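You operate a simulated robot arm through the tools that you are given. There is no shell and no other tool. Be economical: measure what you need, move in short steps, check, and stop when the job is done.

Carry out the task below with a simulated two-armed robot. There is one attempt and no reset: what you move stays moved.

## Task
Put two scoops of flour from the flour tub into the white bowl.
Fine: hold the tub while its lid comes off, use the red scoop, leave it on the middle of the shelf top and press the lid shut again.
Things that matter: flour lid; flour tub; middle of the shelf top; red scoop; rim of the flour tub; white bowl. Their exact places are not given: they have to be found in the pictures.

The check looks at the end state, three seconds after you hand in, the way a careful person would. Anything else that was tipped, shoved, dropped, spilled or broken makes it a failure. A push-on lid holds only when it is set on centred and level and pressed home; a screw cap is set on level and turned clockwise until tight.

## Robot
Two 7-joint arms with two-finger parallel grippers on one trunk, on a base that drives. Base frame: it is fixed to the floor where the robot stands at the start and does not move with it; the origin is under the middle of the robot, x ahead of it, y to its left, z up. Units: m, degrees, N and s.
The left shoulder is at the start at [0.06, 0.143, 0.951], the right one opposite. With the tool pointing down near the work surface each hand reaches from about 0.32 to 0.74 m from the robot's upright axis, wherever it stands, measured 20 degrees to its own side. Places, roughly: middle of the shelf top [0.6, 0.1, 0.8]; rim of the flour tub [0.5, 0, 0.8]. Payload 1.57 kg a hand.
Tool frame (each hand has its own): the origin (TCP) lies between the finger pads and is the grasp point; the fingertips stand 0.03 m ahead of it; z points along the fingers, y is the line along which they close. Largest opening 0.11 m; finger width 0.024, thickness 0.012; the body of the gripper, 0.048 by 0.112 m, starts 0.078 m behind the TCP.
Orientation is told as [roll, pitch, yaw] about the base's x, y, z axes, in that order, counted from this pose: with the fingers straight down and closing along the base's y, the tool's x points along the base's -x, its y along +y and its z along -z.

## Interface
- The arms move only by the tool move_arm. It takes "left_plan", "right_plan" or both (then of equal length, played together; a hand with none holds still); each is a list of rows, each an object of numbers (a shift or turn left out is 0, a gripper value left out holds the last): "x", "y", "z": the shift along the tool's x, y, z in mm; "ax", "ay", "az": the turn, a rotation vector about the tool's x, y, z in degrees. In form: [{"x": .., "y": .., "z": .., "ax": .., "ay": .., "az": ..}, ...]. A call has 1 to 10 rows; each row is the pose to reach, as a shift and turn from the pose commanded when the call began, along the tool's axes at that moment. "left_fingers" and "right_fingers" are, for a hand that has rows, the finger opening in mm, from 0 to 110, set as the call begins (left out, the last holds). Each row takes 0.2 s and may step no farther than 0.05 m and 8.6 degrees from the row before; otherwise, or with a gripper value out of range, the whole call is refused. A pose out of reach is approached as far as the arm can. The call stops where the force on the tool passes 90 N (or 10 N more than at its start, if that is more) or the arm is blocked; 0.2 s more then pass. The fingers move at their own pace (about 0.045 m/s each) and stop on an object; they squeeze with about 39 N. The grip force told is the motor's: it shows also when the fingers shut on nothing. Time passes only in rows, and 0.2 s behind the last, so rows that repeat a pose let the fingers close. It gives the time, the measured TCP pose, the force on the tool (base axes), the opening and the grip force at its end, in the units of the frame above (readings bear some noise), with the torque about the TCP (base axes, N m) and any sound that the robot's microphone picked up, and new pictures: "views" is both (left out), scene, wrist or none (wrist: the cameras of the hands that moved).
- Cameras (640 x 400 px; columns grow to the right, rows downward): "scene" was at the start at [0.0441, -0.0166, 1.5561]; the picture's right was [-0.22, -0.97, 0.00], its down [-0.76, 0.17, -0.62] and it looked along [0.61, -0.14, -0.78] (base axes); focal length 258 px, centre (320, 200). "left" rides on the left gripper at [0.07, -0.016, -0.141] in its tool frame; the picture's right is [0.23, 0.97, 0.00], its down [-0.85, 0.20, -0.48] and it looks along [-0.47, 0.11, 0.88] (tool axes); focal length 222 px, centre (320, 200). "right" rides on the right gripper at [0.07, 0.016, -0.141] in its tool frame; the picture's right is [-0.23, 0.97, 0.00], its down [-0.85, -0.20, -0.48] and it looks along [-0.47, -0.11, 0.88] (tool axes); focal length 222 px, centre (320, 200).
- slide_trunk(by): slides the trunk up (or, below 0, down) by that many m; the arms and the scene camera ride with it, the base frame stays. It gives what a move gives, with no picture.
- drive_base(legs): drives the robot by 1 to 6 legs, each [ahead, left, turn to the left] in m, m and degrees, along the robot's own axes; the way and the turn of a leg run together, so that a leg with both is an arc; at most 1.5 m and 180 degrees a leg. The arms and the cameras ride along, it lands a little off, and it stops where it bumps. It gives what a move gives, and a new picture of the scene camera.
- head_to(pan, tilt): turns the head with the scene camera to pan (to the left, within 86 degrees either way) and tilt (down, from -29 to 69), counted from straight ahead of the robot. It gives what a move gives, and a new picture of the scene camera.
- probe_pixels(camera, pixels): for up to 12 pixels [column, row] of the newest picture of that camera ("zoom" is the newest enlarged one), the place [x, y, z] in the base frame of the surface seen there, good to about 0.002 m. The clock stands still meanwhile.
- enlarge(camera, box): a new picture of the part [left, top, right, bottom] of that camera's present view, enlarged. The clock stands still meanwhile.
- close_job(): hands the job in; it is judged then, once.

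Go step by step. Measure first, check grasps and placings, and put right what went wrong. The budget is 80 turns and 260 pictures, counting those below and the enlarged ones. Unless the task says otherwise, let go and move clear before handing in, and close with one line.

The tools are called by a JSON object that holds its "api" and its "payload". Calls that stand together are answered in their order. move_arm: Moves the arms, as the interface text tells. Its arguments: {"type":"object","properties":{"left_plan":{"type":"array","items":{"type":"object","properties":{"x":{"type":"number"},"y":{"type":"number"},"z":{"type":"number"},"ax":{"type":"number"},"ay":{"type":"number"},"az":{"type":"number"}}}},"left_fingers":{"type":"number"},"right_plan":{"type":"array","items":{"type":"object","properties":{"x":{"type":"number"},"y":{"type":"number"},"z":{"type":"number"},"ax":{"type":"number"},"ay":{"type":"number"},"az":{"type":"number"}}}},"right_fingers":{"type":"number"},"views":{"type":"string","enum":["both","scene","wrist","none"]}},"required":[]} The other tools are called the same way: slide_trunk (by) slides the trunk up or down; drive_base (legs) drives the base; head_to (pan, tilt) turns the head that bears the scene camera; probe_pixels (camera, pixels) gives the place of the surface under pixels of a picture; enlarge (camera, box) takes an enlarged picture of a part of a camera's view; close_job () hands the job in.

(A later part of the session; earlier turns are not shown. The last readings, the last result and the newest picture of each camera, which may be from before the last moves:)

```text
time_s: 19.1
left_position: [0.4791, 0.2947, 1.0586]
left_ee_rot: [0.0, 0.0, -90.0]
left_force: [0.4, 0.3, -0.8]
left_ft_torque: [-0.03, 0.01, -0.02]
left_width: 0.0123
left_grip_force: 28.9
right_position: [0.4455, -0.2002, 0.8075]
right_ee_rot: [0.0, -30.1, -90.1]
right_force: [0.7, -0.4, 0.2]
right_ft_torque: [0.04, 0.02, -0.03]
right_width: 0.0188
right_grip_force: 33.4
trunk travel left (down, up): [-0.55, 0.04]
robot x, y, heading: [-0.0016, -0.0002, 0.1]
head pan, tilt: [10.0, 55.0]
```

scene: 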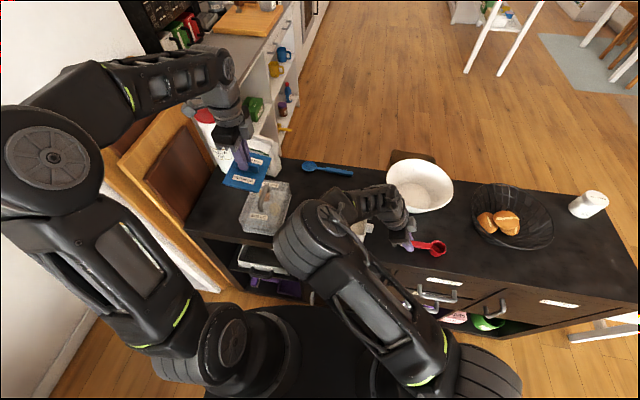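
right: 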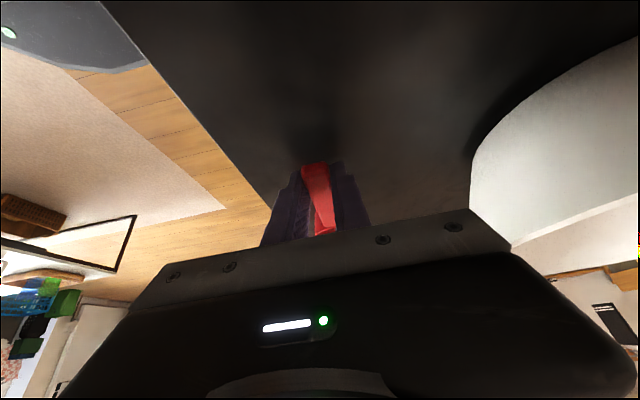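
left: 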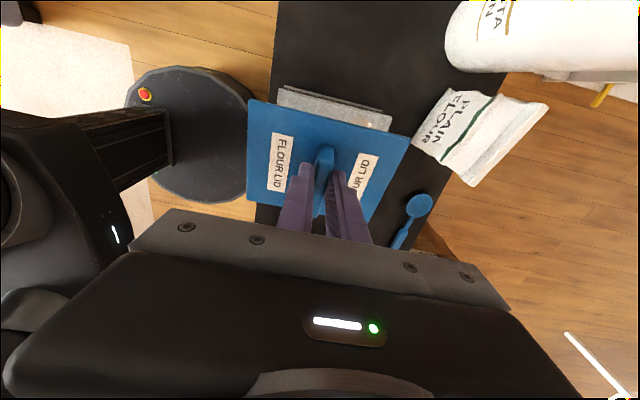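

Handle gripped (18.8 mm, 33 N). Lifting straight up and checking the hold.

{"api": "move_arm", "payload": {"right_plan": [{"x": -10, "z": -17.3}, {"x": -30, "z": -52}, {"x": -50, "z": -86.6}, {"x": -70, "z": -121}]}}

{"api": "enlarge", "payload": {"camera": "scene", "box": [310, 150, 490, 262]}}

```text
time_s: 20.1
left_position: [0.4805, 0.2956, 1.0588]
left_ee_rot: [0.1, 0.0, -90.0]
left_force: [-0.9, 0.3, -0.2]
left_ft_torque: [0.0, -0.02, 0.02]
left_width: 0.012
left_grip_force: 28.8
right_position: [0.4455, -0.2004, 0.948]
right_ee_rot: [-0.1, -30.0, -89.9]
right_force: [-0.7, -0.2, 0.0]
right_ft_torque: [0.07, 0.0, -0.02]
right_width: 0.019
right_grip_force: 33.1
trunk travel left (down, up): [-0.55, 0.04]
robot x, y, heading: [0.0033, 0.0018, 0.2]
head pan, tilt: [10.0, 55.0]
```

scene: 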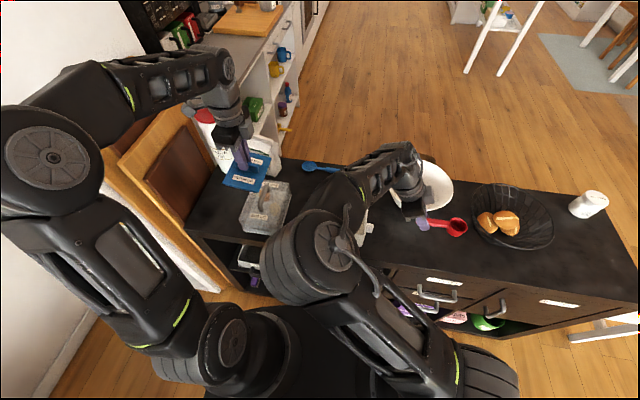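
right: 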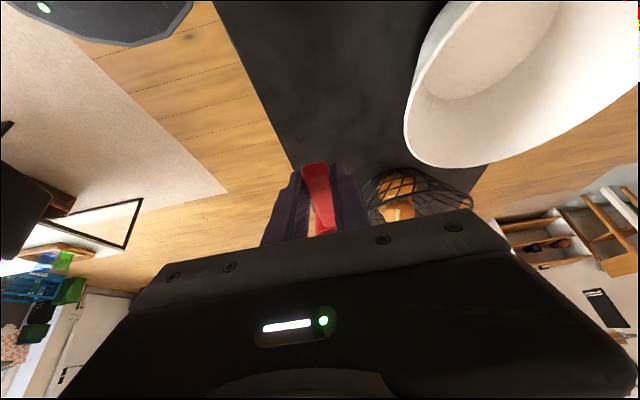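

```text
3.56 times, centred on (400, 206) of scene
```

zoom: 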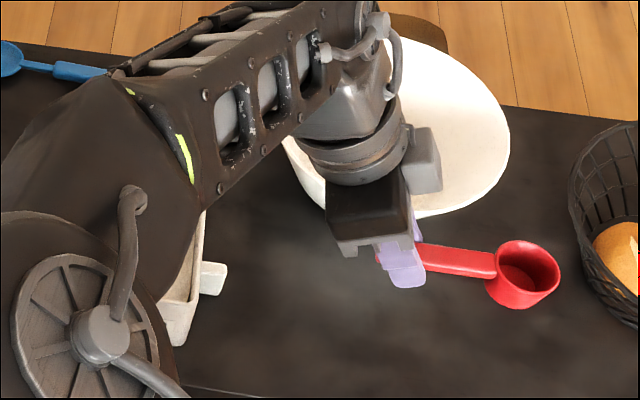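

The scoop is held firmly and level. Now rotating it about the vertical by 86° so the cup points ahead (+x), moving toward the tub.

{"api": "move_arm", "payload": {"right_plan": [{"x": 9.9, "y": -4.5, "z": -6.9, "ax": -4.3, "az": -7.44}, {"x": 19.8, "y": -9, "z": -13.7, "ax": -8.6, "az": -14.88}, {"x": 29.7, "y": -13.5, "z": -20.6, "ax": -12.9, "az": -22.32}, {"x": 39.6, "y": -18, "z": -27.5, "ax": -17.2, "az": -29.76}, {"x": 49.5, "y": -22.5, "z": -34.3, "ax": -21.5, "az": -37.2}, {"x": 59.4, "y": -27, "z": -41.2, "ax": -25.8, "az": -44.64}, {"x": 69.3, "y": -31.5, "z": -48.1, "ax": -30.1, "az": -52.08}, {"x": 79.2, "y": -36, "z": -55, "ax": -34.4, "az": -59.52}, {"x": 89.1, "y": -40.5, "z": -61.8, "ax": -38.7, "az": -66.96}, {"x": 99, "y": -45, "z": -68.7, "ax": -43, "az": -74.4}]}}

{"api": "enlarge", "payload": {"camera": "scene", "box": [270, 150, 450, 262]}}

```text
time_s: 22.3
left_position: [0.4801, 0.294, 1.059]
left_ee_rot: [0.0, 0.0, -90.0]
left_force: [0.2, 0.0, 0.1]
left_ft_torque: [0.04, -0.01, -0.01]
left_width: 0.012
left_grip_force: 29.1
right_position: [0.3993, -0.0804, 0.9581]
right_ee_rot: [0.1, -30.0, -3.7]
right_force: [0.5, 0.0, -1.1]
right_ft_torque: [0.01, 0.05, 0.03]
right_width: 0.019
right_grip_force: 33.2
trunk travel left (down, up): [-0.55, 0.04]
robot x, y, heading: [0.0014, -0.0002, -0.1]
head pan, tilt: [10.0, 55.0]
```

scene: 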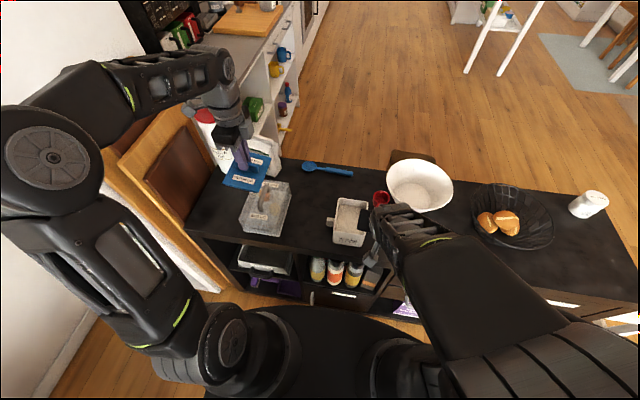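
right: 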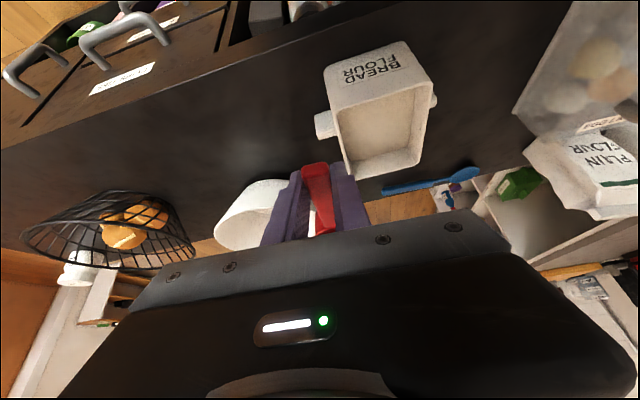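

```text
3.56 times, centred on (360, 206) of scene
```

zoom: 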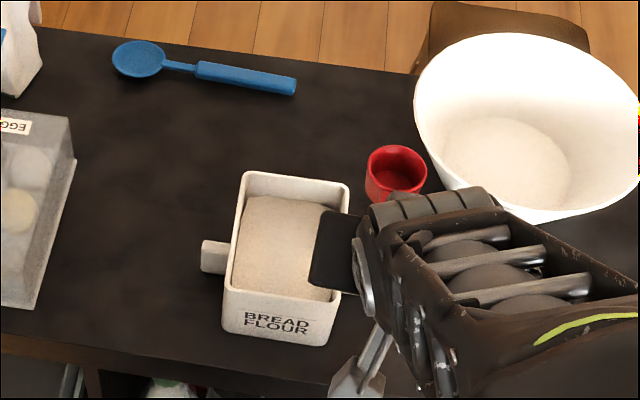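

Scoop is level pointing ahead. I'll fix the remaining yaw, centre it over the tub at y≈-0.005, then pitch the cup nose-down 50°.

{"api": "move_arm", "payload": {"right_plan": [{"x": -6, "y": 25, "z": -9, "ax": -0.6, "az": -1.07}, {"x": -11, "y": 50, "z": -18, "ax": -1.2, "az": -2.13}, {"x": -17, "y": 75, "z": -27, "ax": -1.85, "az": -3.2}], "views": "scene"}}

{"api": "enlarge", "payload": {"camera": "scene", "box": [270, 150, 450, 262]}}

```text
time_s: 23.1
left_position: [0.478, 0.2954, 1.0589]
left_ee_rot: [0.0, 0.0, -90.0]
left_force: [0.2, -1.0, -0.7]
left_ft_torque: [-0.01, -0.02, 0.0]
left_width: 0.0121
left_grip_force: 28.8
right_position: [0.4077, -0.0058, 0.9908]
right_ee_rot: [0.0, -30.1, -0.3]
right_force: [-0.7, 0.4, -0.3]
right_ft_torque: [0.03, 0.01, 0.02]
right_width: 0.0189
right_grip_force: 33.4
trunk travel left (down, up): [-0.55, 0.04]
robot x, y, heading: [-0.0001, -0.0035, -0.2]
head pan, tilt: [10.0, 55.0]
```

scene: 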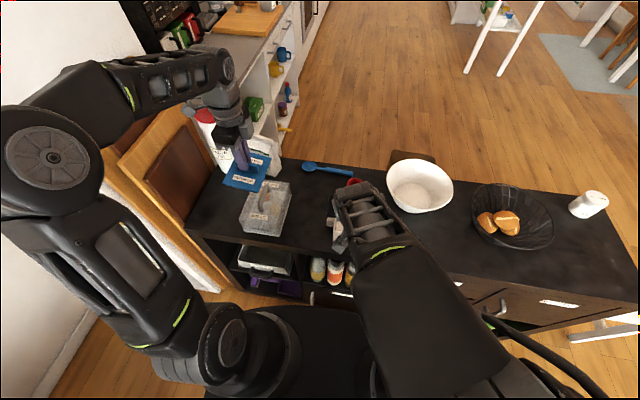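

```text
3.56 times, centred on (360, 206) of scene
```

zoom: 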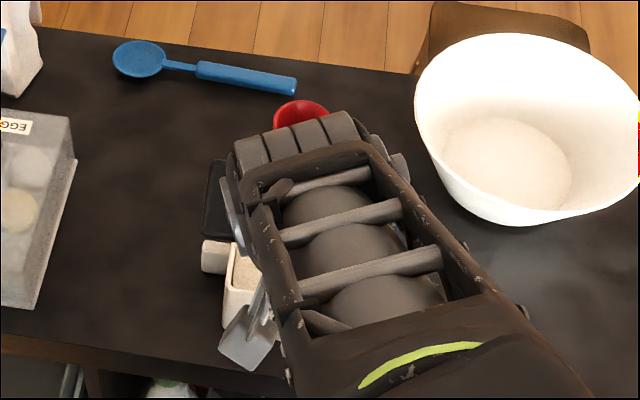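

Hand is centred over the tub. Now pitching nose-down 50° while staying above the rim.

{"api": "move_arm", "payload": {"right_plan": [{"ay": 8.33}, {"ay": 16.67}, {"ay": 25}, {"ay": 33.33}, {"ay": 41.67}, {"ay": 50}, {"ay": 50}], "views": "both"}}

```text
time_s: 24.7
left_position: [0.4783, 0.2953, 1.0588]
left_ee_rot: [0.0, -0.1, -89.9]
left_force: [-0.1, 0.7, -0.4]
left_ft_torque: [0.01, -0.04, -0.01]
left_width: 0.0117
left_grip_force: 28.9
right_position: [0.4062, -0.0062, 0.99]
right_ee_rot: [-0.1, 20.0, -0.4]
right_force: [-0.5, 0.6, -0.6]
right_ft_torque: [-0.02, 0.01, 0.04]
right_width: 0.0187
right_grip_force: 33.2
trunk travel left (down, up): [-0.55, 0.04]
robot x, y, heading: [-0.0007, -0.0043, -0.1]
head pan, tilt: [10.0, 55.0]
```

scene: 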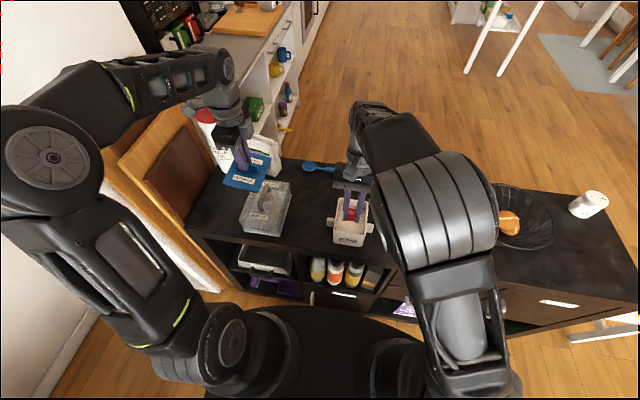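
right: 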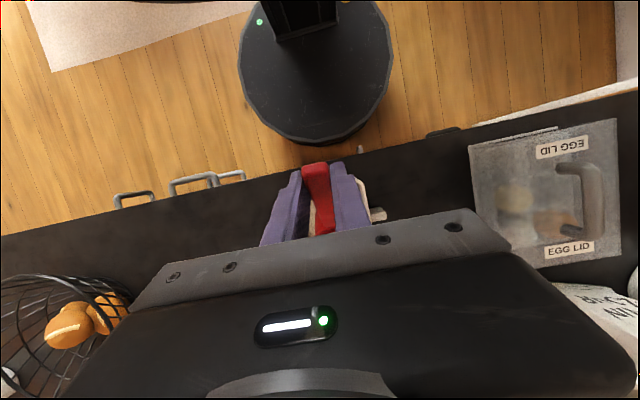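

The hand is now visible above the tub; I'll zoom to check alignment before plunging.

{"api": "enlarge", "payload": {"camera": "scene", "box": [310, 160, 410, 250]}}

{"api": "probe_pixels", "payload": {"camera": "scene", "pixels": [[352, 214], [334, 232], [363, 235], [337, 200], [368, 205], [350, 228]]}}

```text
4.44 times, centred on (360, 205) of scene
```

zoom: 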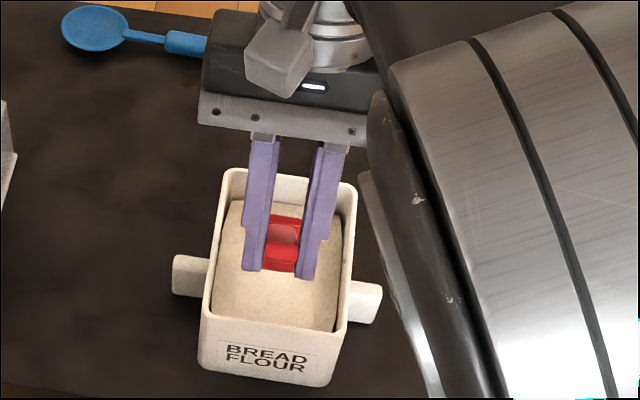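

```text
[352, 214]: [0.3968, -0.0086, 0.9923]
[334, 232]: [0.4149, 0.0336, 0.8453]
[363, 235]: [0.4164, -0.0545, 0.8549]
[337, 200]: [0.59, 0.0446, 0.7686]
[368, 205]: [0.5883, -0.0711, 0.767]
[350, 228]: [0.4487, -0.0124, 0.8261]
```

Aligned (tub corners unchanged, scoop between fingers over the flour). Now the scooping stroke: plunge, push forward, level while rising.

{"api": "move_arm", "payload": {"right_plan": [{"x": -17.1, "z": 47}, {"x": -31.1, "z": 73.8}, {"x": -39.1, "z": 86.9}, {"x": -55.7, "z": 83}, {"x": -69.2, "z": 79.1}, {"x": -66.5, "z": 83.3, "ay": -8}, {"x": -58.6, "z": 85.1, "ay": -16}, {"x": -49.7, "z": 84, "ay": -24}, {"x": -40.1, "z": 78, "ay": -32}, {"x": -29.7, "z": 58.4, "ay": -40}], "views": "both"}}

{"api": "enlarge", "payload": {"camera": "scene", "box": [310, 160, 410, 250]}}

```text
time_s: 26.9
left_position: [0.4786, 0.295, 1.0581]
left_ee_rot: [0.2, 0.0, -89.9]
left_force: [0.7, 0.5, -0.3]
left_ft_torque: [-0.04, -0.01, -0.02]
left_width: 0.012
left_grip_force: 29.4
right_position: [0.4147, -0.0071, 0.9251]
right_ee_rot: [0.1, -20.2, -0.4]
right_force: [0.3, 0.1, -0.8]
right_ft_torque: [0.04, 0.04, 0.02]
right_width: 0.0191
right_grip_force: 32.5
trunk travel left (down, up): [-0.55, 0.04]
robot x, y, heading: [0.0007, 0.0035, 0.1]
head pan, tilt: [10.0, 55.0]
```

scene: 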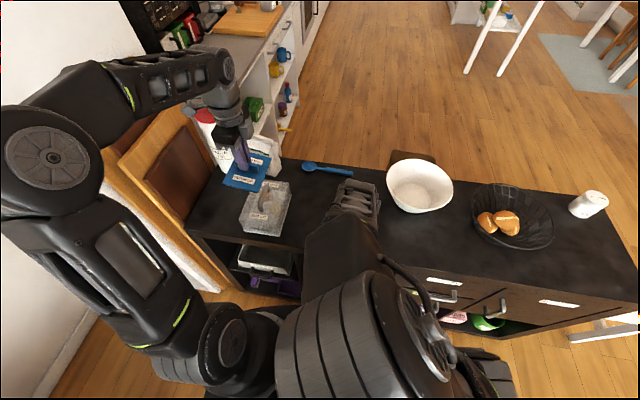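
right: 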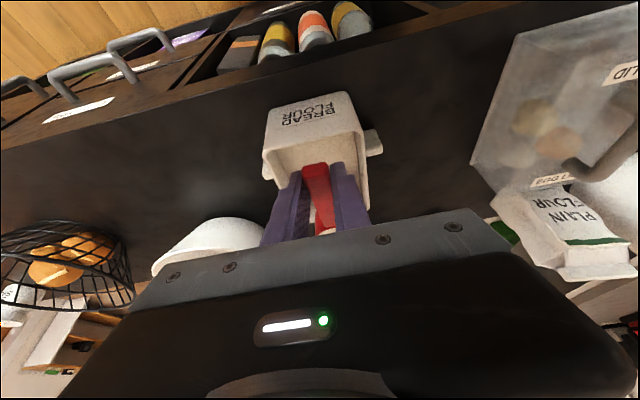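

```text
4.44 times, centred on (360, 205) of scene
```

zoom: 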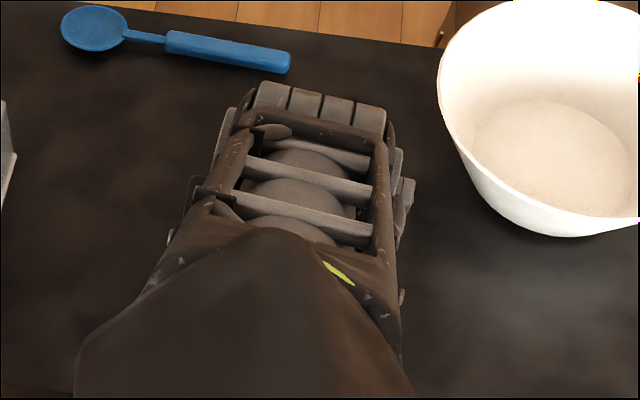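

Stroke went cleanly with no residual force. I'll level the cup and lift, then carry it over the bowl.

{"api": "move_arm", "payload": {"right_plan": [{"x": -8, "z": -23, "ay": -5}, {"x": -17, "z": -47, "ay": -10}, {"x": -17, "z": -47, "ay": -10}, {"x": -35, "y": -31, "z": -40, "ay": -10}, {"x": -53, "y": -62, "z": -33, "ay": -10}, {"x": -71, "y": -93, "z": -26, "ay": -10}, {"x": -89, "y": -125, "z": -20, "ay": -10}, {"x": -107, "y": -157, "z": -14, "ay": -10}, {"x": -126, "y": -189, "z": -7, "ay": -10}, {"x": -144, "y": -220, "z": -1, "ay": -10}]}}

{"api": "enlarge", "payload": {"camera": "scene", "box": [320, 140, 480, 240]}}

```text
time_s: 27.5
left_position: [0.4785, 0.2961, 1.058]
left_ee_rot: [0.0, 0.0, -90.0]
left_force: [0.3, -0.6, -0.4]
left_ft_torque: [0.01, -0.01, 0.02]
left_width: 0.012
left_grip_force: 29.3
right_position: [0.4362, -0.0786, 0.9483]
right_ee_rot: [-1.1, -26.2, -10.6]
right_force: [-1.2, -0.3, -0.7]
right_ft_torque: [0.04, 0.1, -0.01]
right_width: 0.0192
right_grip_force: 33.5
trunk travel left (down, up): [-0.55, 0.04]
robot x, y, heading: [-0.0026, -0.0023, 0.2]
head pan, tilt: [10.0, 55.0]
stopped in row 3 (right hand): the arm was blocked; the commanded pose is now the measured one
```

scene: 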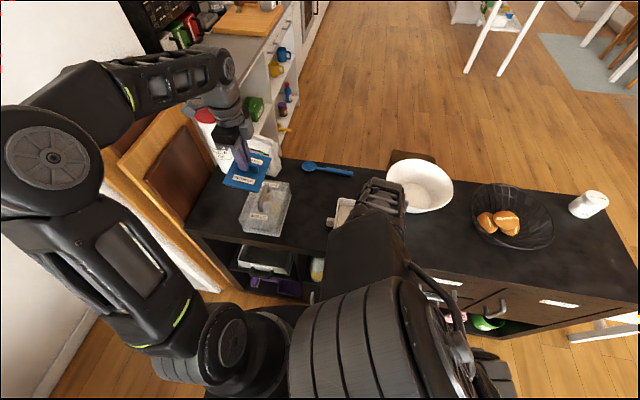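
right: 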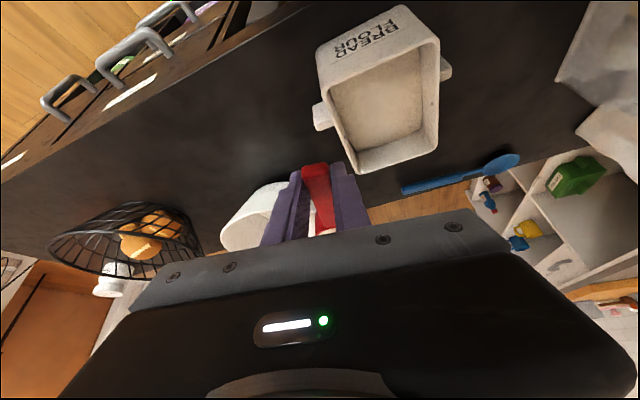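

```text
4.00 times, centred on (400, 190) of scene
```

zoom: 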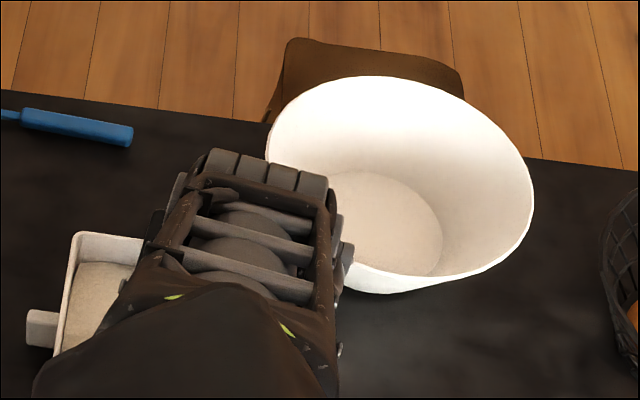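

The arm was blocked in row 3 and the hand sagged to (0.436,-0.079) with yaw -10.6°. The cup is still near level; I'll continue up, forward and right in a gentler path away from the body.

{"api": "move_arm", "payload": {"right_plan": [{"x": -22, "y": -17, "z": 0, "ay": -1}, {"x": -43, "y": -34, "z": 0, "ay": -2}, {"x": -65, "y": -51, "z": 1, "ay": -3}, {"x": -86, "y": -68, "z": 1, "ay": -3.8}]}}

{"api": "enlarge", "payload": {"camera": "scene", "box": [320, 140, 480, 240]}}

```text
time_s: 28.5
left_position: [0.4795, 0.2947, 1.0587]
left_ee_rot: [0.0, 0.0, -90.0]
left_force: [0.1, 0.4, -1.6]
left_ft_torque: [0.0, 0.0, 0.01]
left_width: 0.012
left_grip_force: 29.6
right_position: [0.4992, -0.1568, 0.9868]
right_ee_rot: [-1.1, -30.0, -10.5]
right_force: [0.6, -0.6, -0.2]
right_ft_torque: [0.02, 0.04, -0.03]
right_width: 0.019
right_grip_force: 33.3
trunk travel left (down, up): [-0.55, 0.04]
robot x, y, heading: [0.0023, -0.0017, -0.1]
head pan, tilt: [10.0, 55.0]
```

scene: 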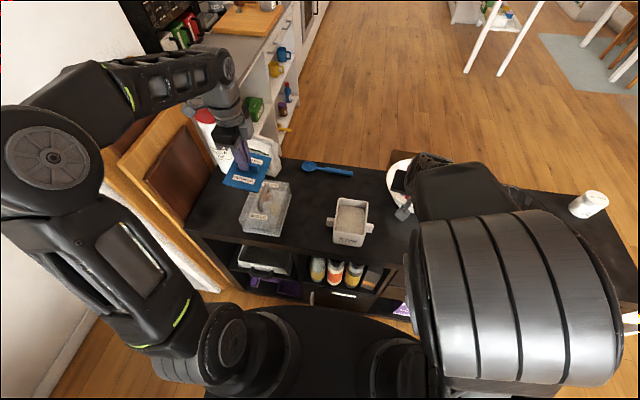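
right: 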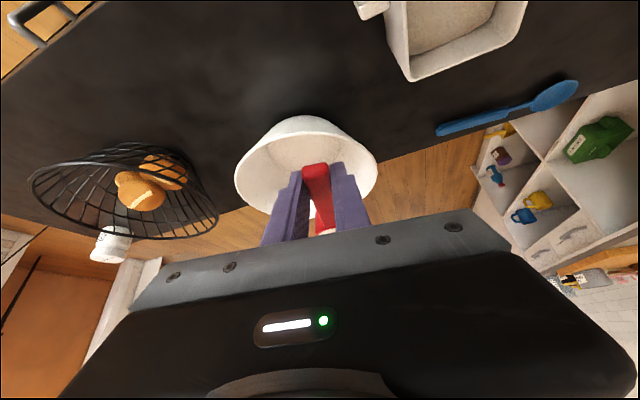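

```text
4.00 times, centred on (400, 190) of scene
```

zoom: 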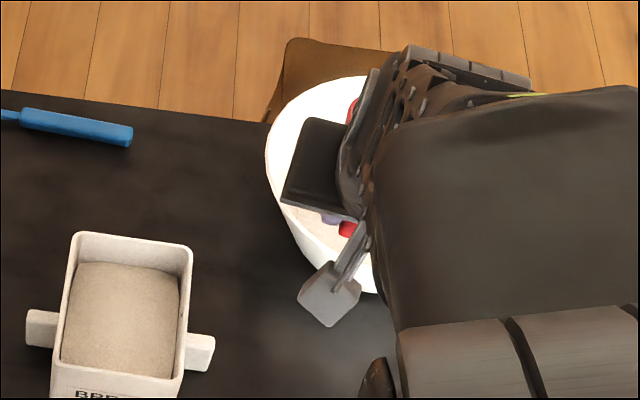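

The cup is now partly over the bowl (red at (350,110) of the zoom), and the counter shows no spill. I'll zoom on the tub and the cup to see whether flour was taken.

{"api": "enlarge", "payload": {"camera": "scene", "box": [320, 190, 390, 250]}}

{"api": "enlarge", "payload": {"camera": "scene", "box": [390, 150, 430, 180]}}

```text
6.67 times, centred on (355, 220) of scene
```

zoom: 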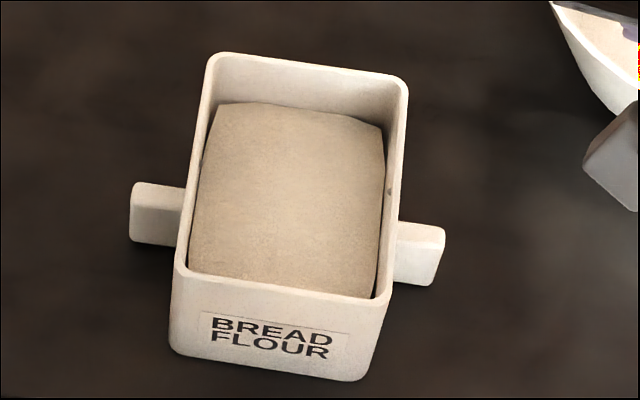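

```text
13.33 times, centred on (410, 165) of scene
```

zoom: 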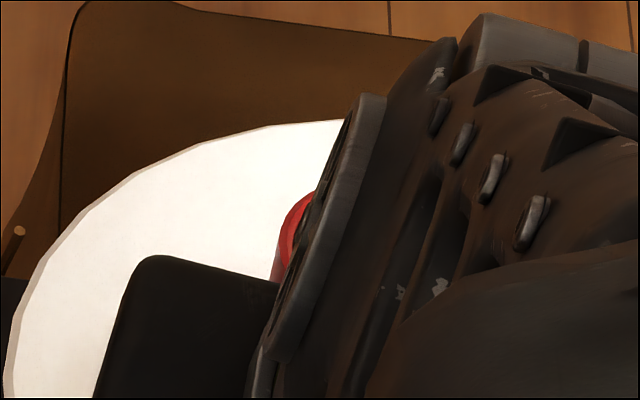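

The flour mound in the tub is drawn as a block, so I can't tell from that. I'll yaw the hand and centre the cup over the bowl so the cup becomes visible.

{"api": "move_arm", "payload": {"right_plan": [{"x": -15, "y": -21, "z": 8.5, "ax": -3.5, "az": -6.06}, {"x": -29, "y": -42, "z": 17, "ax": -7, "az": -12.1}, {"x": -44, "y": -63, "z": 25.5, "ax": -10.5, "az": -18.2}, {"x": -59, "y": -84, "z": 34, "ax": -14, "az": -24.2}, {"x": -73, "y": -105, "z": 42, "ax": -17.5, "az": -30.3}]}}

{"api": "enlarge", "payload": {"camera": "scene", "box": [370, 140, 470, 210]}}

{"api": "probe_pixels", "payload": {"camera": "scene", "pixels": [[351, 205], [351, 215], [350, 225], [342, 215], [360, 218]]}}

```text
time_s: 29.7
left_position: [0.4814, 0.2951, 1.0573]
left_ee_rot: [0.0, -0.1, -89.9]
left_force: [-0.1, -0.5, -0.8]
left_ft_torque: [0.04, 0.01, 0.01]
left_width: 0.0121
left_grip_force: 29.4
right_position: [0.5626, -0.2767, 0.9883]
right_ee_rot: [-1.1, -29.4, 24.6]
right_force: [1.1, -0.2, -1.3]
right_ft_torque: [-0.05, 0.07, 0.0]
right_width: 0.0192
right_grip_force: 33.5
trunk travel left (down, up): [-0.55, 0.04]
robot x, y, heading: [0.0004, -0.0029, 0.0]
head pan, tilt: [10.0, 55.0]
```

scene: 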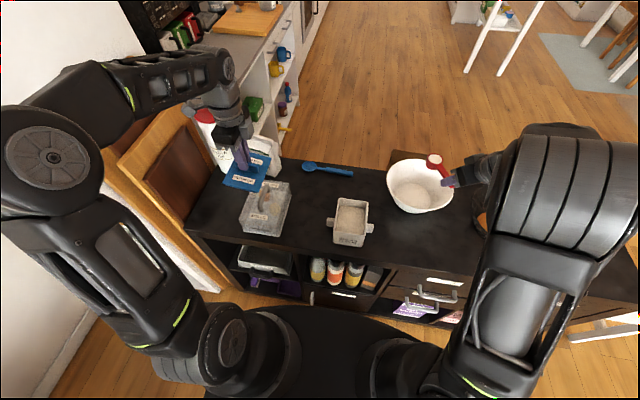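
right: 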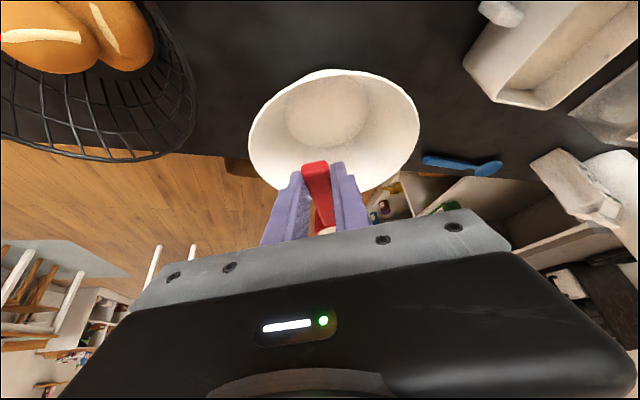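

```text
5.71 times, centred on (420, 175) of scene
```

zoom: 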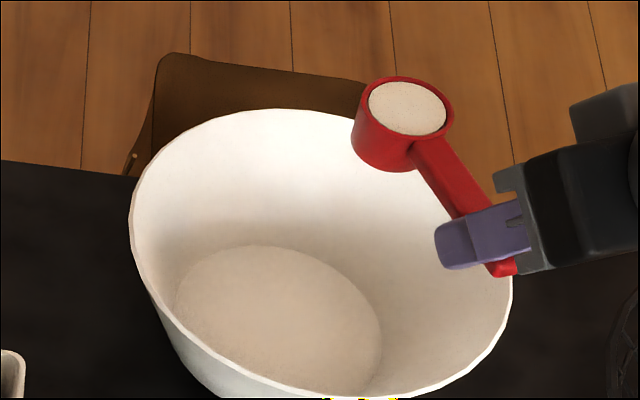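

```text
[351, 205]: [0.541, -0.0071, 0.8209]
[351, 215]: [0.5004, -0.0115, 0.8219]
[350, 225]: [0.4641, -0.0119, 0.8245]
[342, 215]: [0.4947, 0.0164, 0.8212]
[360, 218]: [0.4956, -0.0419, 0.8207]
```

The cup is full and sits over the bowl centre. Now I'll lower 20 mm and roll about the handle (fingers swinging toward +y), starting with 43°, checking reach.

{"api": "move_arm", "payload": {"right_plan": [{"x": 5, "z": 8.7}, {"x": 10, "z": 17.3}, {"x": 10, "z": 17.3, "ax": -7.4, "az": 4.3}, {"x": 10, "z": 17.3, "ax": -14.8, "az": 8.6}, {"x": 10, "z": 17.3, "ax": -22.2, "az": 12.9}, {"x": 10, "z": 17.3, "ax": -29.6, "az": 17.2}, {"x": 10, "z": 17.3, "ax": -37, "az": 21.5}], "views": "scene"}}

{"api": "enlarge", "payload": {"camera": "scene", "box": [370, 140, 470, 210]}}

```text
time_s: 31.3
left_position: [0.4785, 0.2948, 1.059]
left_ee_rot: [0.0, 0.0, -90.0]
left_force: [-0.1, -0.6, -0.7]
left_ft_torque: [-0.01, 0.02, 0.0]
left_width: 0.012
left_grip_force: 28.9
right_position: [0.4744, -0.1813, 1.0384]
right_ee_rot: [45.7, -21.4, 2.7]
right_force: [0.7, 0.0, 0.0]
right_ft_torque: [-0.03, 0.06, 0.02]
right_width: 0.0192
right_grip_force: 33.3
right hand out of reach, approached as far as the arm can: row 3, 4, 5, 6, 7
trunk travel left (down, up): [-0.55, 0.04]
robot x, y, heading: [0.0036, -0.0011, -0.0]
head pan, tilt: [10.0, 55.0]
```

scene: 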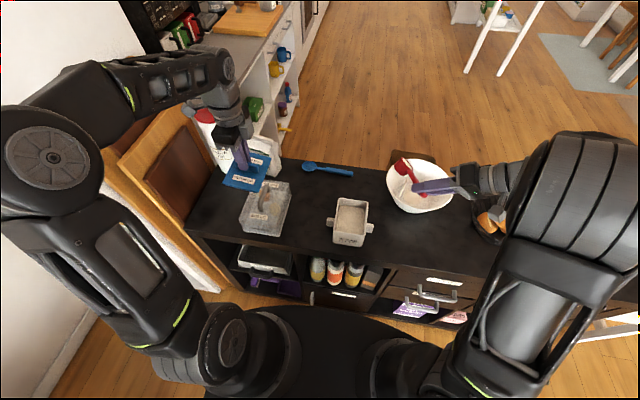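

```text
5.71 times, centred on (420, 175) of scene
```

zoom: 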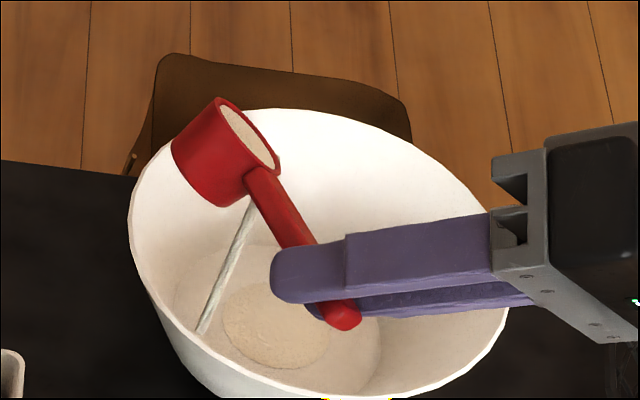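

The hand drifted short of reach (now at (0.474,-0.181,1.038)), yet the cup is pouring; a stream runs to zoom (205,330). I must see where it lands.

{"api": "probe_pixels", "payload": {"camera": "zoom", "pixels": [[205, 328], [225, 265], [245, 210], [275, 320], [240, 340], [250, 140], [200, 170], [150, 320], [190, 350], [160, 250], [300, 380], [330, 300]]}}

{"api": "enlarge", "payload": {"camera": "scene", "box": [380, 170, 430, 220]}}

```text
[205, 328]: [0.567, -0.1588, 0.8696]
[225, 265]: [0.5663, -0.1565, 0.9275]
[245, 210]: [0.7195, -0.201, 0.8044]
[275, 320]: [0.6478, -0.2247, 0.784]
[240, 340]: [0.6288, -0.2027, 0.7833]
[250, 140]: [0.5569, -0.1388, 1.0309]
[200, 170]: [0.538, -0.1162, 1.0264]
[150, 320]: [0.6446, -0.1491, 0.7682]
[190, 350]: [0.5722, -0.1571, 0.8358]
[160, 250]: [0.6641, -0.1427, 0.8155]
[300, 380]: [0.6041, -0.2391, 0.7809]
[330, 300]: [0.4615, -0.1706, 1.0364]
```

```text
8.00 times, centred on (405, 195) of scene
```

zoom: 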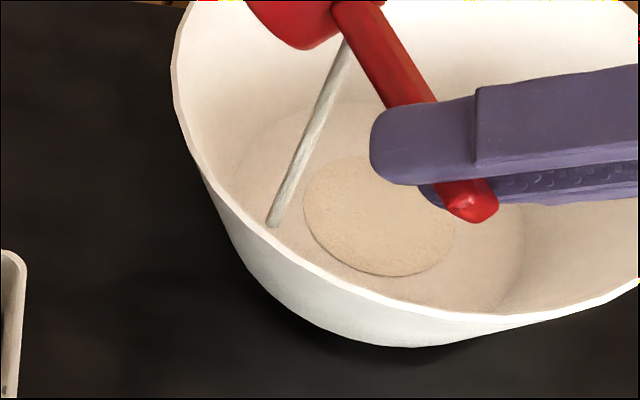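

The stream falls at (0.567,-0.158), right at the bowl's rim, so I must shift toward the bowl centre immediately and unroll to stop it.

{"api": "move_arm", "payload": {"right_plan": [{"x": -22, "y": -26, "z": -14.5, "ax": 7.4, "az": -4.3}, {"x": -44, "y": -52, "z": -29, "ax": 14.8, "az": -8.6}], "views": "scene"}}

{"api": "enlarge", "payload": {"camera": "scene", "box": [370, 140, 470, 220]}}

```text
time_s: 31.9
left_position: [0.478, 0.2941, 1.0588]
left_ee_rot: [0.1, 0.0, -90.1]
left_force: [-0.4, -1.2, -0.3]
left_ft_torque: [0.02, -0.03, 0.01]
left_width: 0.012
left_grip_force: 29.3
right_position: [0.5204, -0.232, 1.0435]
right_ee_rot: [27.9, -26.5, 10.2]
right_force: [0.1, 0.3, -0.6]
right_ft_torque: [-0.01, 0.04, 0.0]
right_width: 0.0188
right_grip_force: 33.2
right hand out of reach, approached as far as the arm can: row 2
trunk travel left (down, up): [-0.55, 0.04]
robot x, y, heading: [-0.0035, 0.0019, -0.2]
head pan, tilt: [10.0, 55.0]
```

scene: 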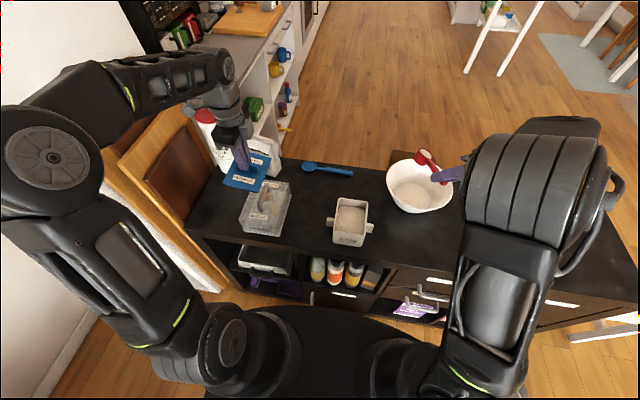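

```text
5.00 times, centred on (420, 180) of scene
```

zoom: 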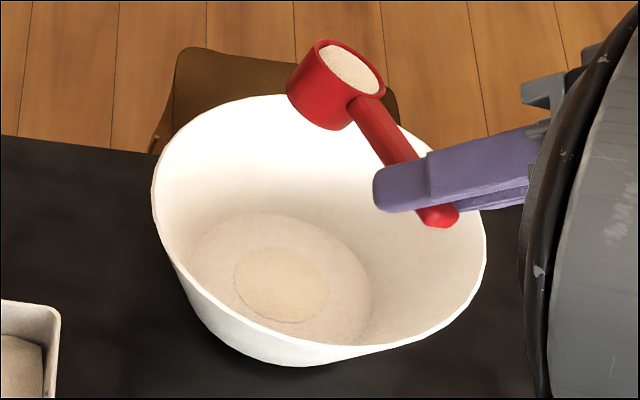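

The stream stopped and no spill shows on the counter; the cup is still mostly full over the bowl. I'll roll the other way (fingers toward -y, wrist nearer the body), first back to level.

{"api": "move_arm", "payload": {"right_plan": [{"ax": 6.4, "az": -3.7}, {"ax": 12.9, "az": -7.5}, {"ax": 19.3, "az": -11.2}, {"ax": 25.8, "az": -15}], "views": "none"}}

```text
time_s: 32.9
left_position: [0.4799, 0.2943, 1.0579]
left_ee_rot: [0.1, -0.1, -90.0]
left_force: [0.2, 0.3, -0.6]
left_ft_torque: [-0.03, 0.01, -0.01]
left_width: 0.0121
left_grip_force: 29.3
right_position: [0.5217, -0.2301, 1.0419]
right_ee_rot: [-5.8, -29.4, 26.8]
right_force: [-0.5, 0.1, -1.3]
right_ft_torque: [0.01, 0.04, -0.03]
right_width: 0.0189
right_grip_force: 33.1
trunk travel left (down, up): [-0.55, 0.04]
robot x, y, heading: [0.0034, -0.0013, -0.3]
head pan, tilt: [10.0, 55.0]
```

Back near level (roll -5.8°, yaw 27°). I'll re-centre the cup over the bowl with yaw ≈0 and lower it.

{"api": "move_arm", "payload": {"right_plan": [{"x": 2.5, "y": -4, "z": 16, "ax": 3.4, "az": 5.85}, {"x": 5, "y": -8, "z": 32, "ax": 6.8, "az": 11.7}, {"x": 7.5, "y": -13, "z": 48, "ax": 10.1, "az": 17.5}, {"x": 10.3, "y": -17, "z": 63, "ax": 13.5, "az": 23.4}], "views": "scene"}}

```text
time_s: 33.9
left_position: [0.4794, 0.2959, 1.0588]
left_ee_rot: [0.0, 0.0, -90.0]
left_force: [-0.4, 0.3, -0.7]
left_ft_torque: [0.0, 0.02, 0.01]
left_width: 0.0121
left_grip_force: 29.0
right_position: [0.551, -0.2425, 0.9824]
right_ee_rot: [-5.5, -31.7, -0.4]
right_force: [0.3, -0.6, -0.5]
right_ft_torque: [-0.03, 0.06, 0.01]
right_width: 0.0192
right_grip_force: 33.1
trunk travel left (down, up): [-0.55, 0.04]
robot x, y, heading: [-0.0026, 0.0004, 0.2]
head pan, tilt: [10.0, 55.0]
```

scene: 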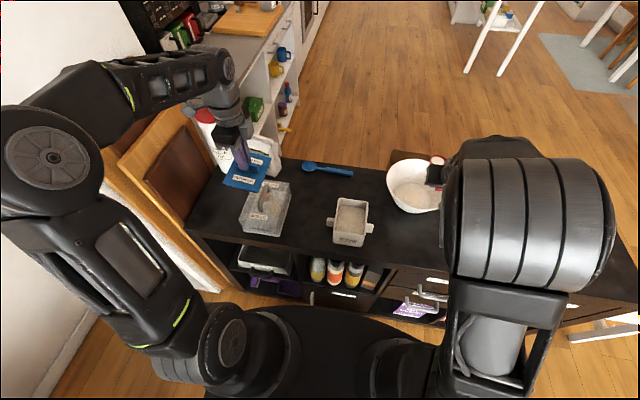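

Cup is at about (0.649,-0.243), centred over the bowl. Rolling 26° the negative way to test reach before any pour.

{"api": "move_arm", "payload": {"right_plan": [{"ax": 7.4, "az": -4.3}, {"ax": 14.8, "az": -8.6}, {"ax": 22.2, "az": -12.9}], "views": "none"}}

```text
time_s: 34.7
left_position: [0.4783, 0.2965, 1.0585]
left_ee_rot: [0.0, -0.1, -90.0]
left_force: [-0.7, 0.2, -0.9]
left_ft_torque: [-0.03, -0.03, -0.02]
left_width: 0.0119
left_grip_force: 29.3
right_position: [0.5502, -0.2415, 0.984]
right_ee_rot: [-34.8, -27.2, 13.7]
right_force: [-0.2, -0.1, -0.9]
right_ft_torque: [0.01, 0.06, 0.01]
right_width: 0.0189
right_grip_force: 33.3
trunk travel left (down, up): [-0.55, 0.04]
robot x, y, heading: [0.0006, -0.0009, 0.1]
head pan, tilt: [10.0, 55.0]
```

Reach is fine this way. Continuing the roll by another 60° to pour.

{"api": "move_arm", "payload": {"right_plan": [{"ax": 7.4, "az": -4.3}, {"ax": 14.8, "az": -8.6}, {"ax": 22.2, "az": -12.9}, {"ax": 29.6, "az": -17.2}, {"ax": 37, "az": -21.5}], "views": "scene"}}

{"api": "enlarge", "payload": {"camera": "scene", "box": [370, 140, 470, 220]}}

```text
time_s: 35.9
left_position: [0.4791, 0.2937, 1.0589]
left_ee_rot: [0.1, -0.1, -90.0]
left_force: [0.0, 0.6, -1.6]
left_ft_torque: [0.0, 0.03, 0.0]
left_width: 0.0119
left_grip_force: 29.1
right_position: [0.5489, -0.2432, 0.9819]
right_ee_rot: [-76.2, -9.8, 26.3]
right_force: [-0.8, -1.1, -0.3]
right_ft_torque: [-0.01, 0.02, 0.01]
right_width: 0.0191
right_grip_force: 32.8
trunk travel left (down, up): [-0.55, 0.04]
robot x, y, heading: [0.0007, -0.0004, -0.3]
head pan, tilt: [10.0, 55.0]
```

scene: 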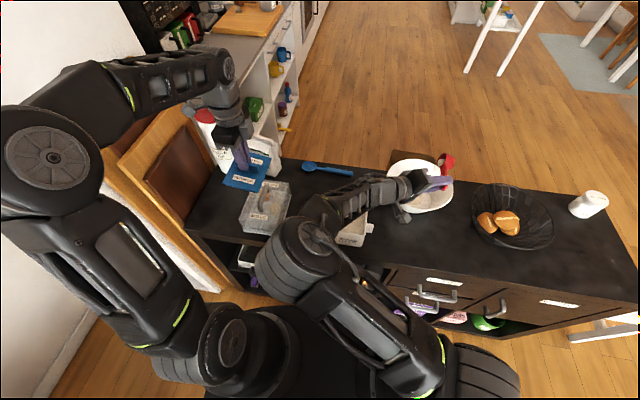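

```text
5.00 times, centred on (420, 180) of scene
```

zoom: 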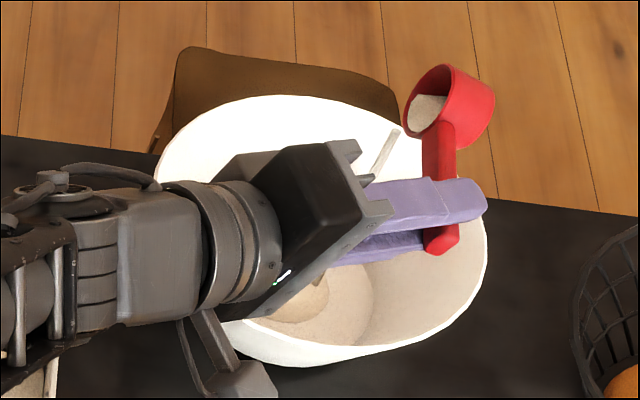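

The stream runs into the bowl and the cup is emptying. Rolling further 43° and holding.

{"api": "move_arm", "payload": {"right_plan": [{"ax": 7.4, "az": -4.3}, {"ax": 14.8, "az": -8.6}, {"ax": 22.2, "az": -12.9}, {"ax": 29.6, "az": -17.2}, {"ax": 37, "az": -21.5}, {"ax": 37, "az": -21.5}, {"ax": 37, "az": -21.5}, {"ax": 37, "az": -21.5}], "views": "scene"}}

{"api": "enlarge", "payload": {"camera": "scene", "box": [370, 140, 470, 220]}}

```text
time_s: 37.7
left_position: [0.4793, 0.2941, 1.0582]
left_ee_rot: [0.1, 0.0, -89.9]
left_force: [-0.1, -0.1, -0.9]
left_ft_torque: [0.01, 0.01, 0.01]
left_width: 0.0119
left_grip_force: 29.3
right_position: [0.5455, -0.2565, 1.0179]
right_ee_rot: [-113.2, 11.2, 24.7]
right_force: [-0.2, 0.2, 0.1]
right_ft_torque: [0.03, 0.03, 0.03]
right_width: 0.0187
right_grip_force: 32.5
right hand out of reach, approached as far as the arm can: row 5, 6, 7, 8
trunk travel left (down, up): [-0.55, 0.04]
robot x, y, heading: [-0.0002, -0.0011, -0.1]
head pan, tilt: [10.0, 55.0]
```

scene: 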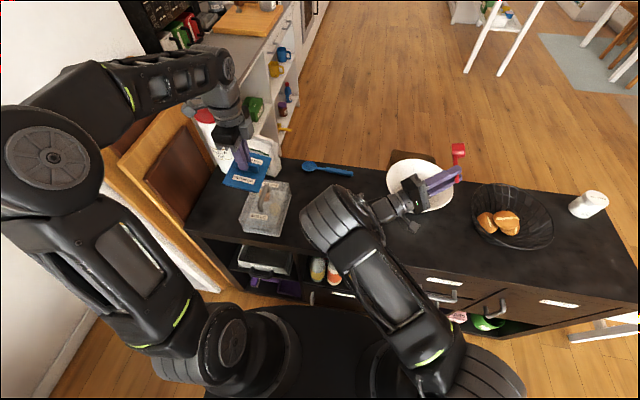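

```text
5.00 times, centred on (420, 180) of scene
```

zoom: 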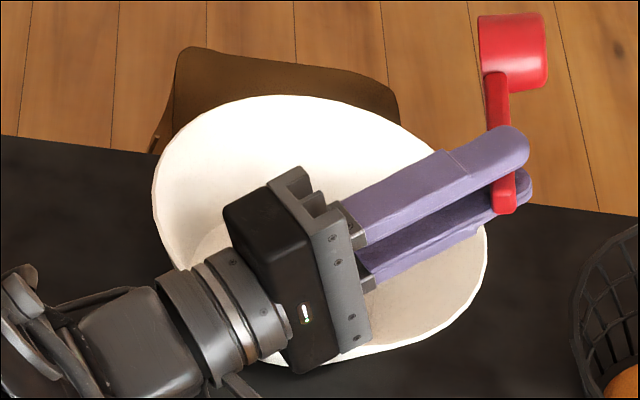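

The cup is inverted (roll ≈-113°) and no stream remains. Rolling back toward level.

{"api": "move_arm", "payload": {"right_plan": [{"ax": -7.4, "az": 4.3}, {"ax": -14.8, "az": 8.6}, {"ax": -22.2, "az": 12.9}, {"ax": -29.6, "az": 17.2}, {"ax": -37, "az": 21.5}, {"ax": -44.4, "az": 25.8}, {"ax": -51.8, "az": 30.1}, {"ax": -59.2, "az": 34.4}, {"ax": -66.6, "az": 38.7}, {"ax": -74, "az": 43}], "views": "scene"}}

{"api": "enlarge", "payload": {"camera": "scene", "box": [370, 140, 470, 220]}}

```text
time_s: 39.9
left_position: [0.4783, 0.2955, 1.0581]
left_ee_rot: [0.2, 0.0, -90.1]
left_force: [-0.6, -0.6, -0.5]
left_ft_torque: [0.07, -0.02, 0.04]
left_width: 0.0121
left_grip_force: 29.7
right_position: [0.5448, -0.2575, 1.0174]
right_ee_rot: [-34.5, -27.3, 13.6]
right_force: [0.6, -0.3, -1.3]
right_ft_torque: [0.02, -0.01, -0.01]
right_width: 0.0188
right_grip_force: 33.3
trunk travel left (down, up): [-0.55, 0.04]
robot x, y, heading: [-0.0008, 0.0015, 0.0]
head pan, tilt: [10.0, 55.0]
```

scene: 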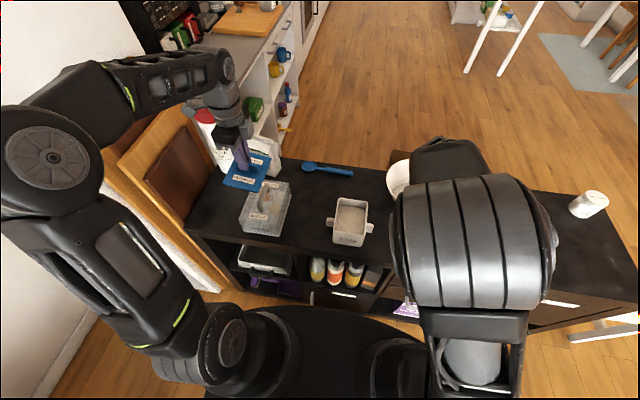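

```text
5.00 times, centred on (420, 180) of scene
```

zoom: 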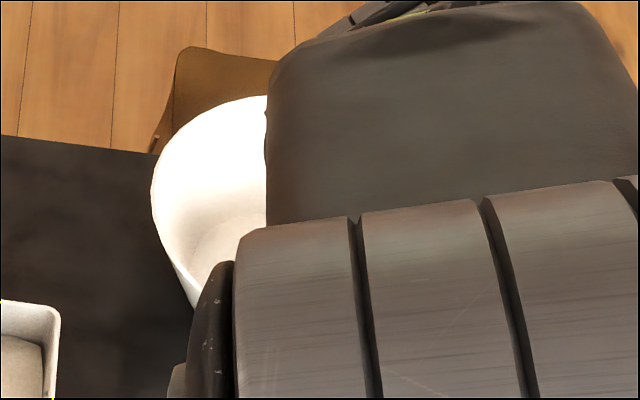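

Pose matches the earlier one; now undoing the remaining roll to level.

{"api": "move_arm", "payload": {"right_plan": [{"ax": -6.8, "az": 3.95}, {"ax": -13.6, "az": 7.9}, {"ax": -20.4, "az": 11.85}, {"ax": -27.2, "az": 15.8}], "views": "none"}}

```text
time_s: 40.9
left_position: [0.4795, 0.2939, 1.0588]
left_ee_rot: [0.1, 0.0, -89.9]
left_force: [-0.6, 0.0, -0.8]
left_ft_torque: [0.02, 0.0, -0.02]
left_width: 0.0119
left_grip_force: 29.8
right_position: [0.5458, -0.2558, 1.0184]
right_ee_rot: [1.3, -31.8, -3.6]
right_force: [0.4, 0.2, -1.2]
right_ft_torque: [0.01, 0.04, 0.02]
right_width: 0.0188
right_grip_force: 33.6
trunk travel left (down, up): [-0.55, 0.04]
robot x, y, heading: [-0.0031, -0.0023, 0.1]
head pan, tilt: [10.0, 55.0]
```

Level with yaw -3.6°. Moving back over the tub while fixing the yaw.

{"api": "move_arm", "payload": {"right_plan": [{"x": 18, "y": 30, "z": -7, "ax": -0.2, "az": -0.4}, {"x": 37, "y": 60, "z": -14.5, "ax": -0.5, "az": -0.8}, {"x": 55, "y": 90, "z": -22, "ax": -0.7, "az": -1.2}, {"x": 73, "y": 120, "z": -29, "ax": -1, "az": -1.5}, {"x": 92, "y": 150, "z": -36, "ax": -1.2, "az": -1.9}, {"x": 110, "y": 180, "z": -43.5, "ax": -1.4, "az": -2.3}, {"x": 129, "y": 210, "z": -51, "ax": -1.7, "az": -2.7}, {"x": 147, "y": 241, "z": -58, "ax": -1.9, "az": -3.06}], "views": "scene"}}

{"api": "enlarge", "payload": {"camera": "scene", "box": [370, 140, 470, 220]}}

```text
time_s: 42.7
left_position: [0.4785, 0.2945, 1.058]
left_ee_rot: [0.1, -0.1, -89.9]
left_force: [-0.6, -0.4, -1.0]
left_ft_torque: [0.0, 0.01, -0.03]
left_width: 0.0121
left_grip_force: 29.5
right_position: [0.4011, -0.0071, 0.9933]
right_ee_rot: [1.3, -31.9, -0.1]
right_force: [0.2, 0.8, 0.0]
right_ft_torque: [-0.03, 0.05, -0.03]
right_width: 0.0188
right_grip_force: 33.3
trunk travel left (down, up): [-0.55, 0.04]
robot x, y, heading: [-0.0005, 0.0014, -0.1]
head pan, tilt: [10.0, 55.0]
```

scene: 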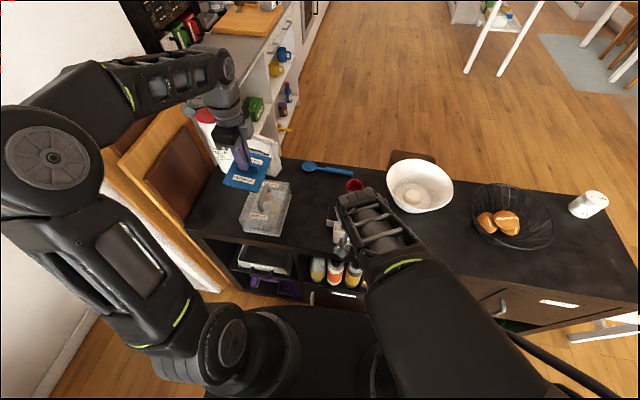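

```text
5.00 times, centred on (420, 180) of scene
```

zoom: 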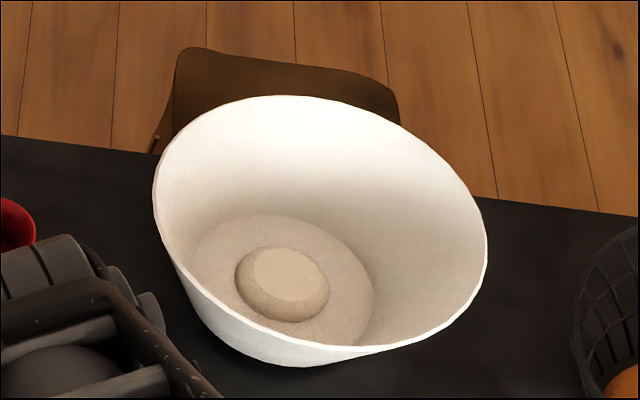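

One scoop sits in the bowl, clean. Repeating: pitching nose-down over the tub.

{"api": "move_arm", "payload": {"right_plan": [{"x": -1, "z": 2, "ay": 7.4}, {"x": -2, "z": 4, "ay": 14.8}, {"x": -2.5, "z": 5, "ay": 22.2}, {"x": -2.5, "z": 5, "ay": 29.6}, {"x": -2.5, "z": 5, "ay": 37}, {"x": -2.5, "z": 5, "ay": 44.4}, {"x": -2.5, "z": 5, "ay": 51.9}, {"x": -2.5, "z": 5, "ay": 51.9}], "views": "scene"}}

{"api": "enlarge", "payload": {"camera": "scene", "box": [310, 160, 410, 250]}}

```text
time_s: 44.5
left_position: [0.4789, 0.2955, 1.0594]
left_ee_rot: [0.2, 0.0, -90.0]
left_force: [0.1, 0.7, -1.2]
left_ft_torque: [0.0, 0.0, 0.02]
left_width: 0.0122
left_grip_force: 29.5
right_position: [0.4068, -0.0061, 0.9912]
right_ee_rot: [1.1, 20.1, 1.1]
right_force: [0.3, 1.0, -1.0]
right_ft_torque: [-0.01, -0.02, -0.01]
right_width: 0.0188
right_grip_force: 32.7
trunk travel left (down, up): [-0.55, 0.04]
robot x, y, heading: [0.0036, -0.0012, -0.0]
head pan, tilt: [10.0, 55.0]
```

scene: 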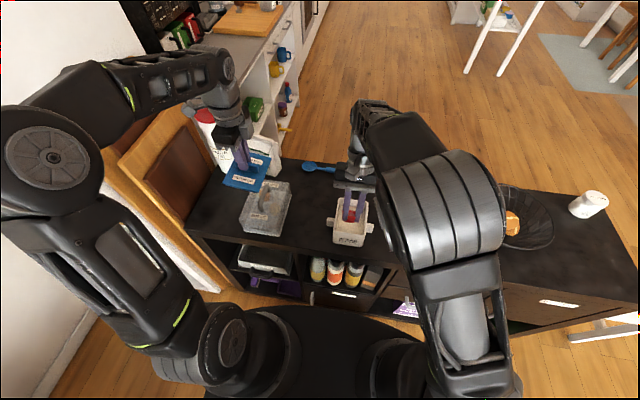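

```text
4.44 times, centred on (360, 205) of scene
```

zoom: 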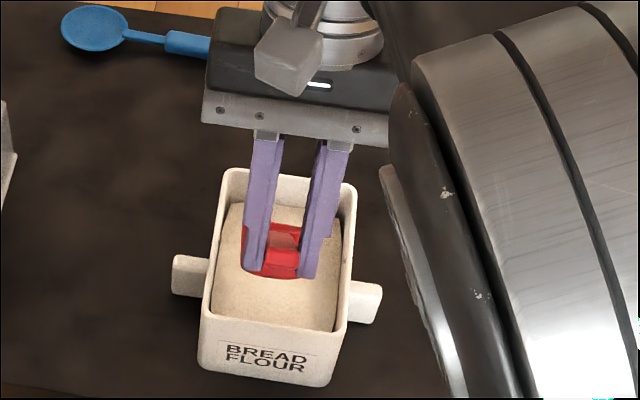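

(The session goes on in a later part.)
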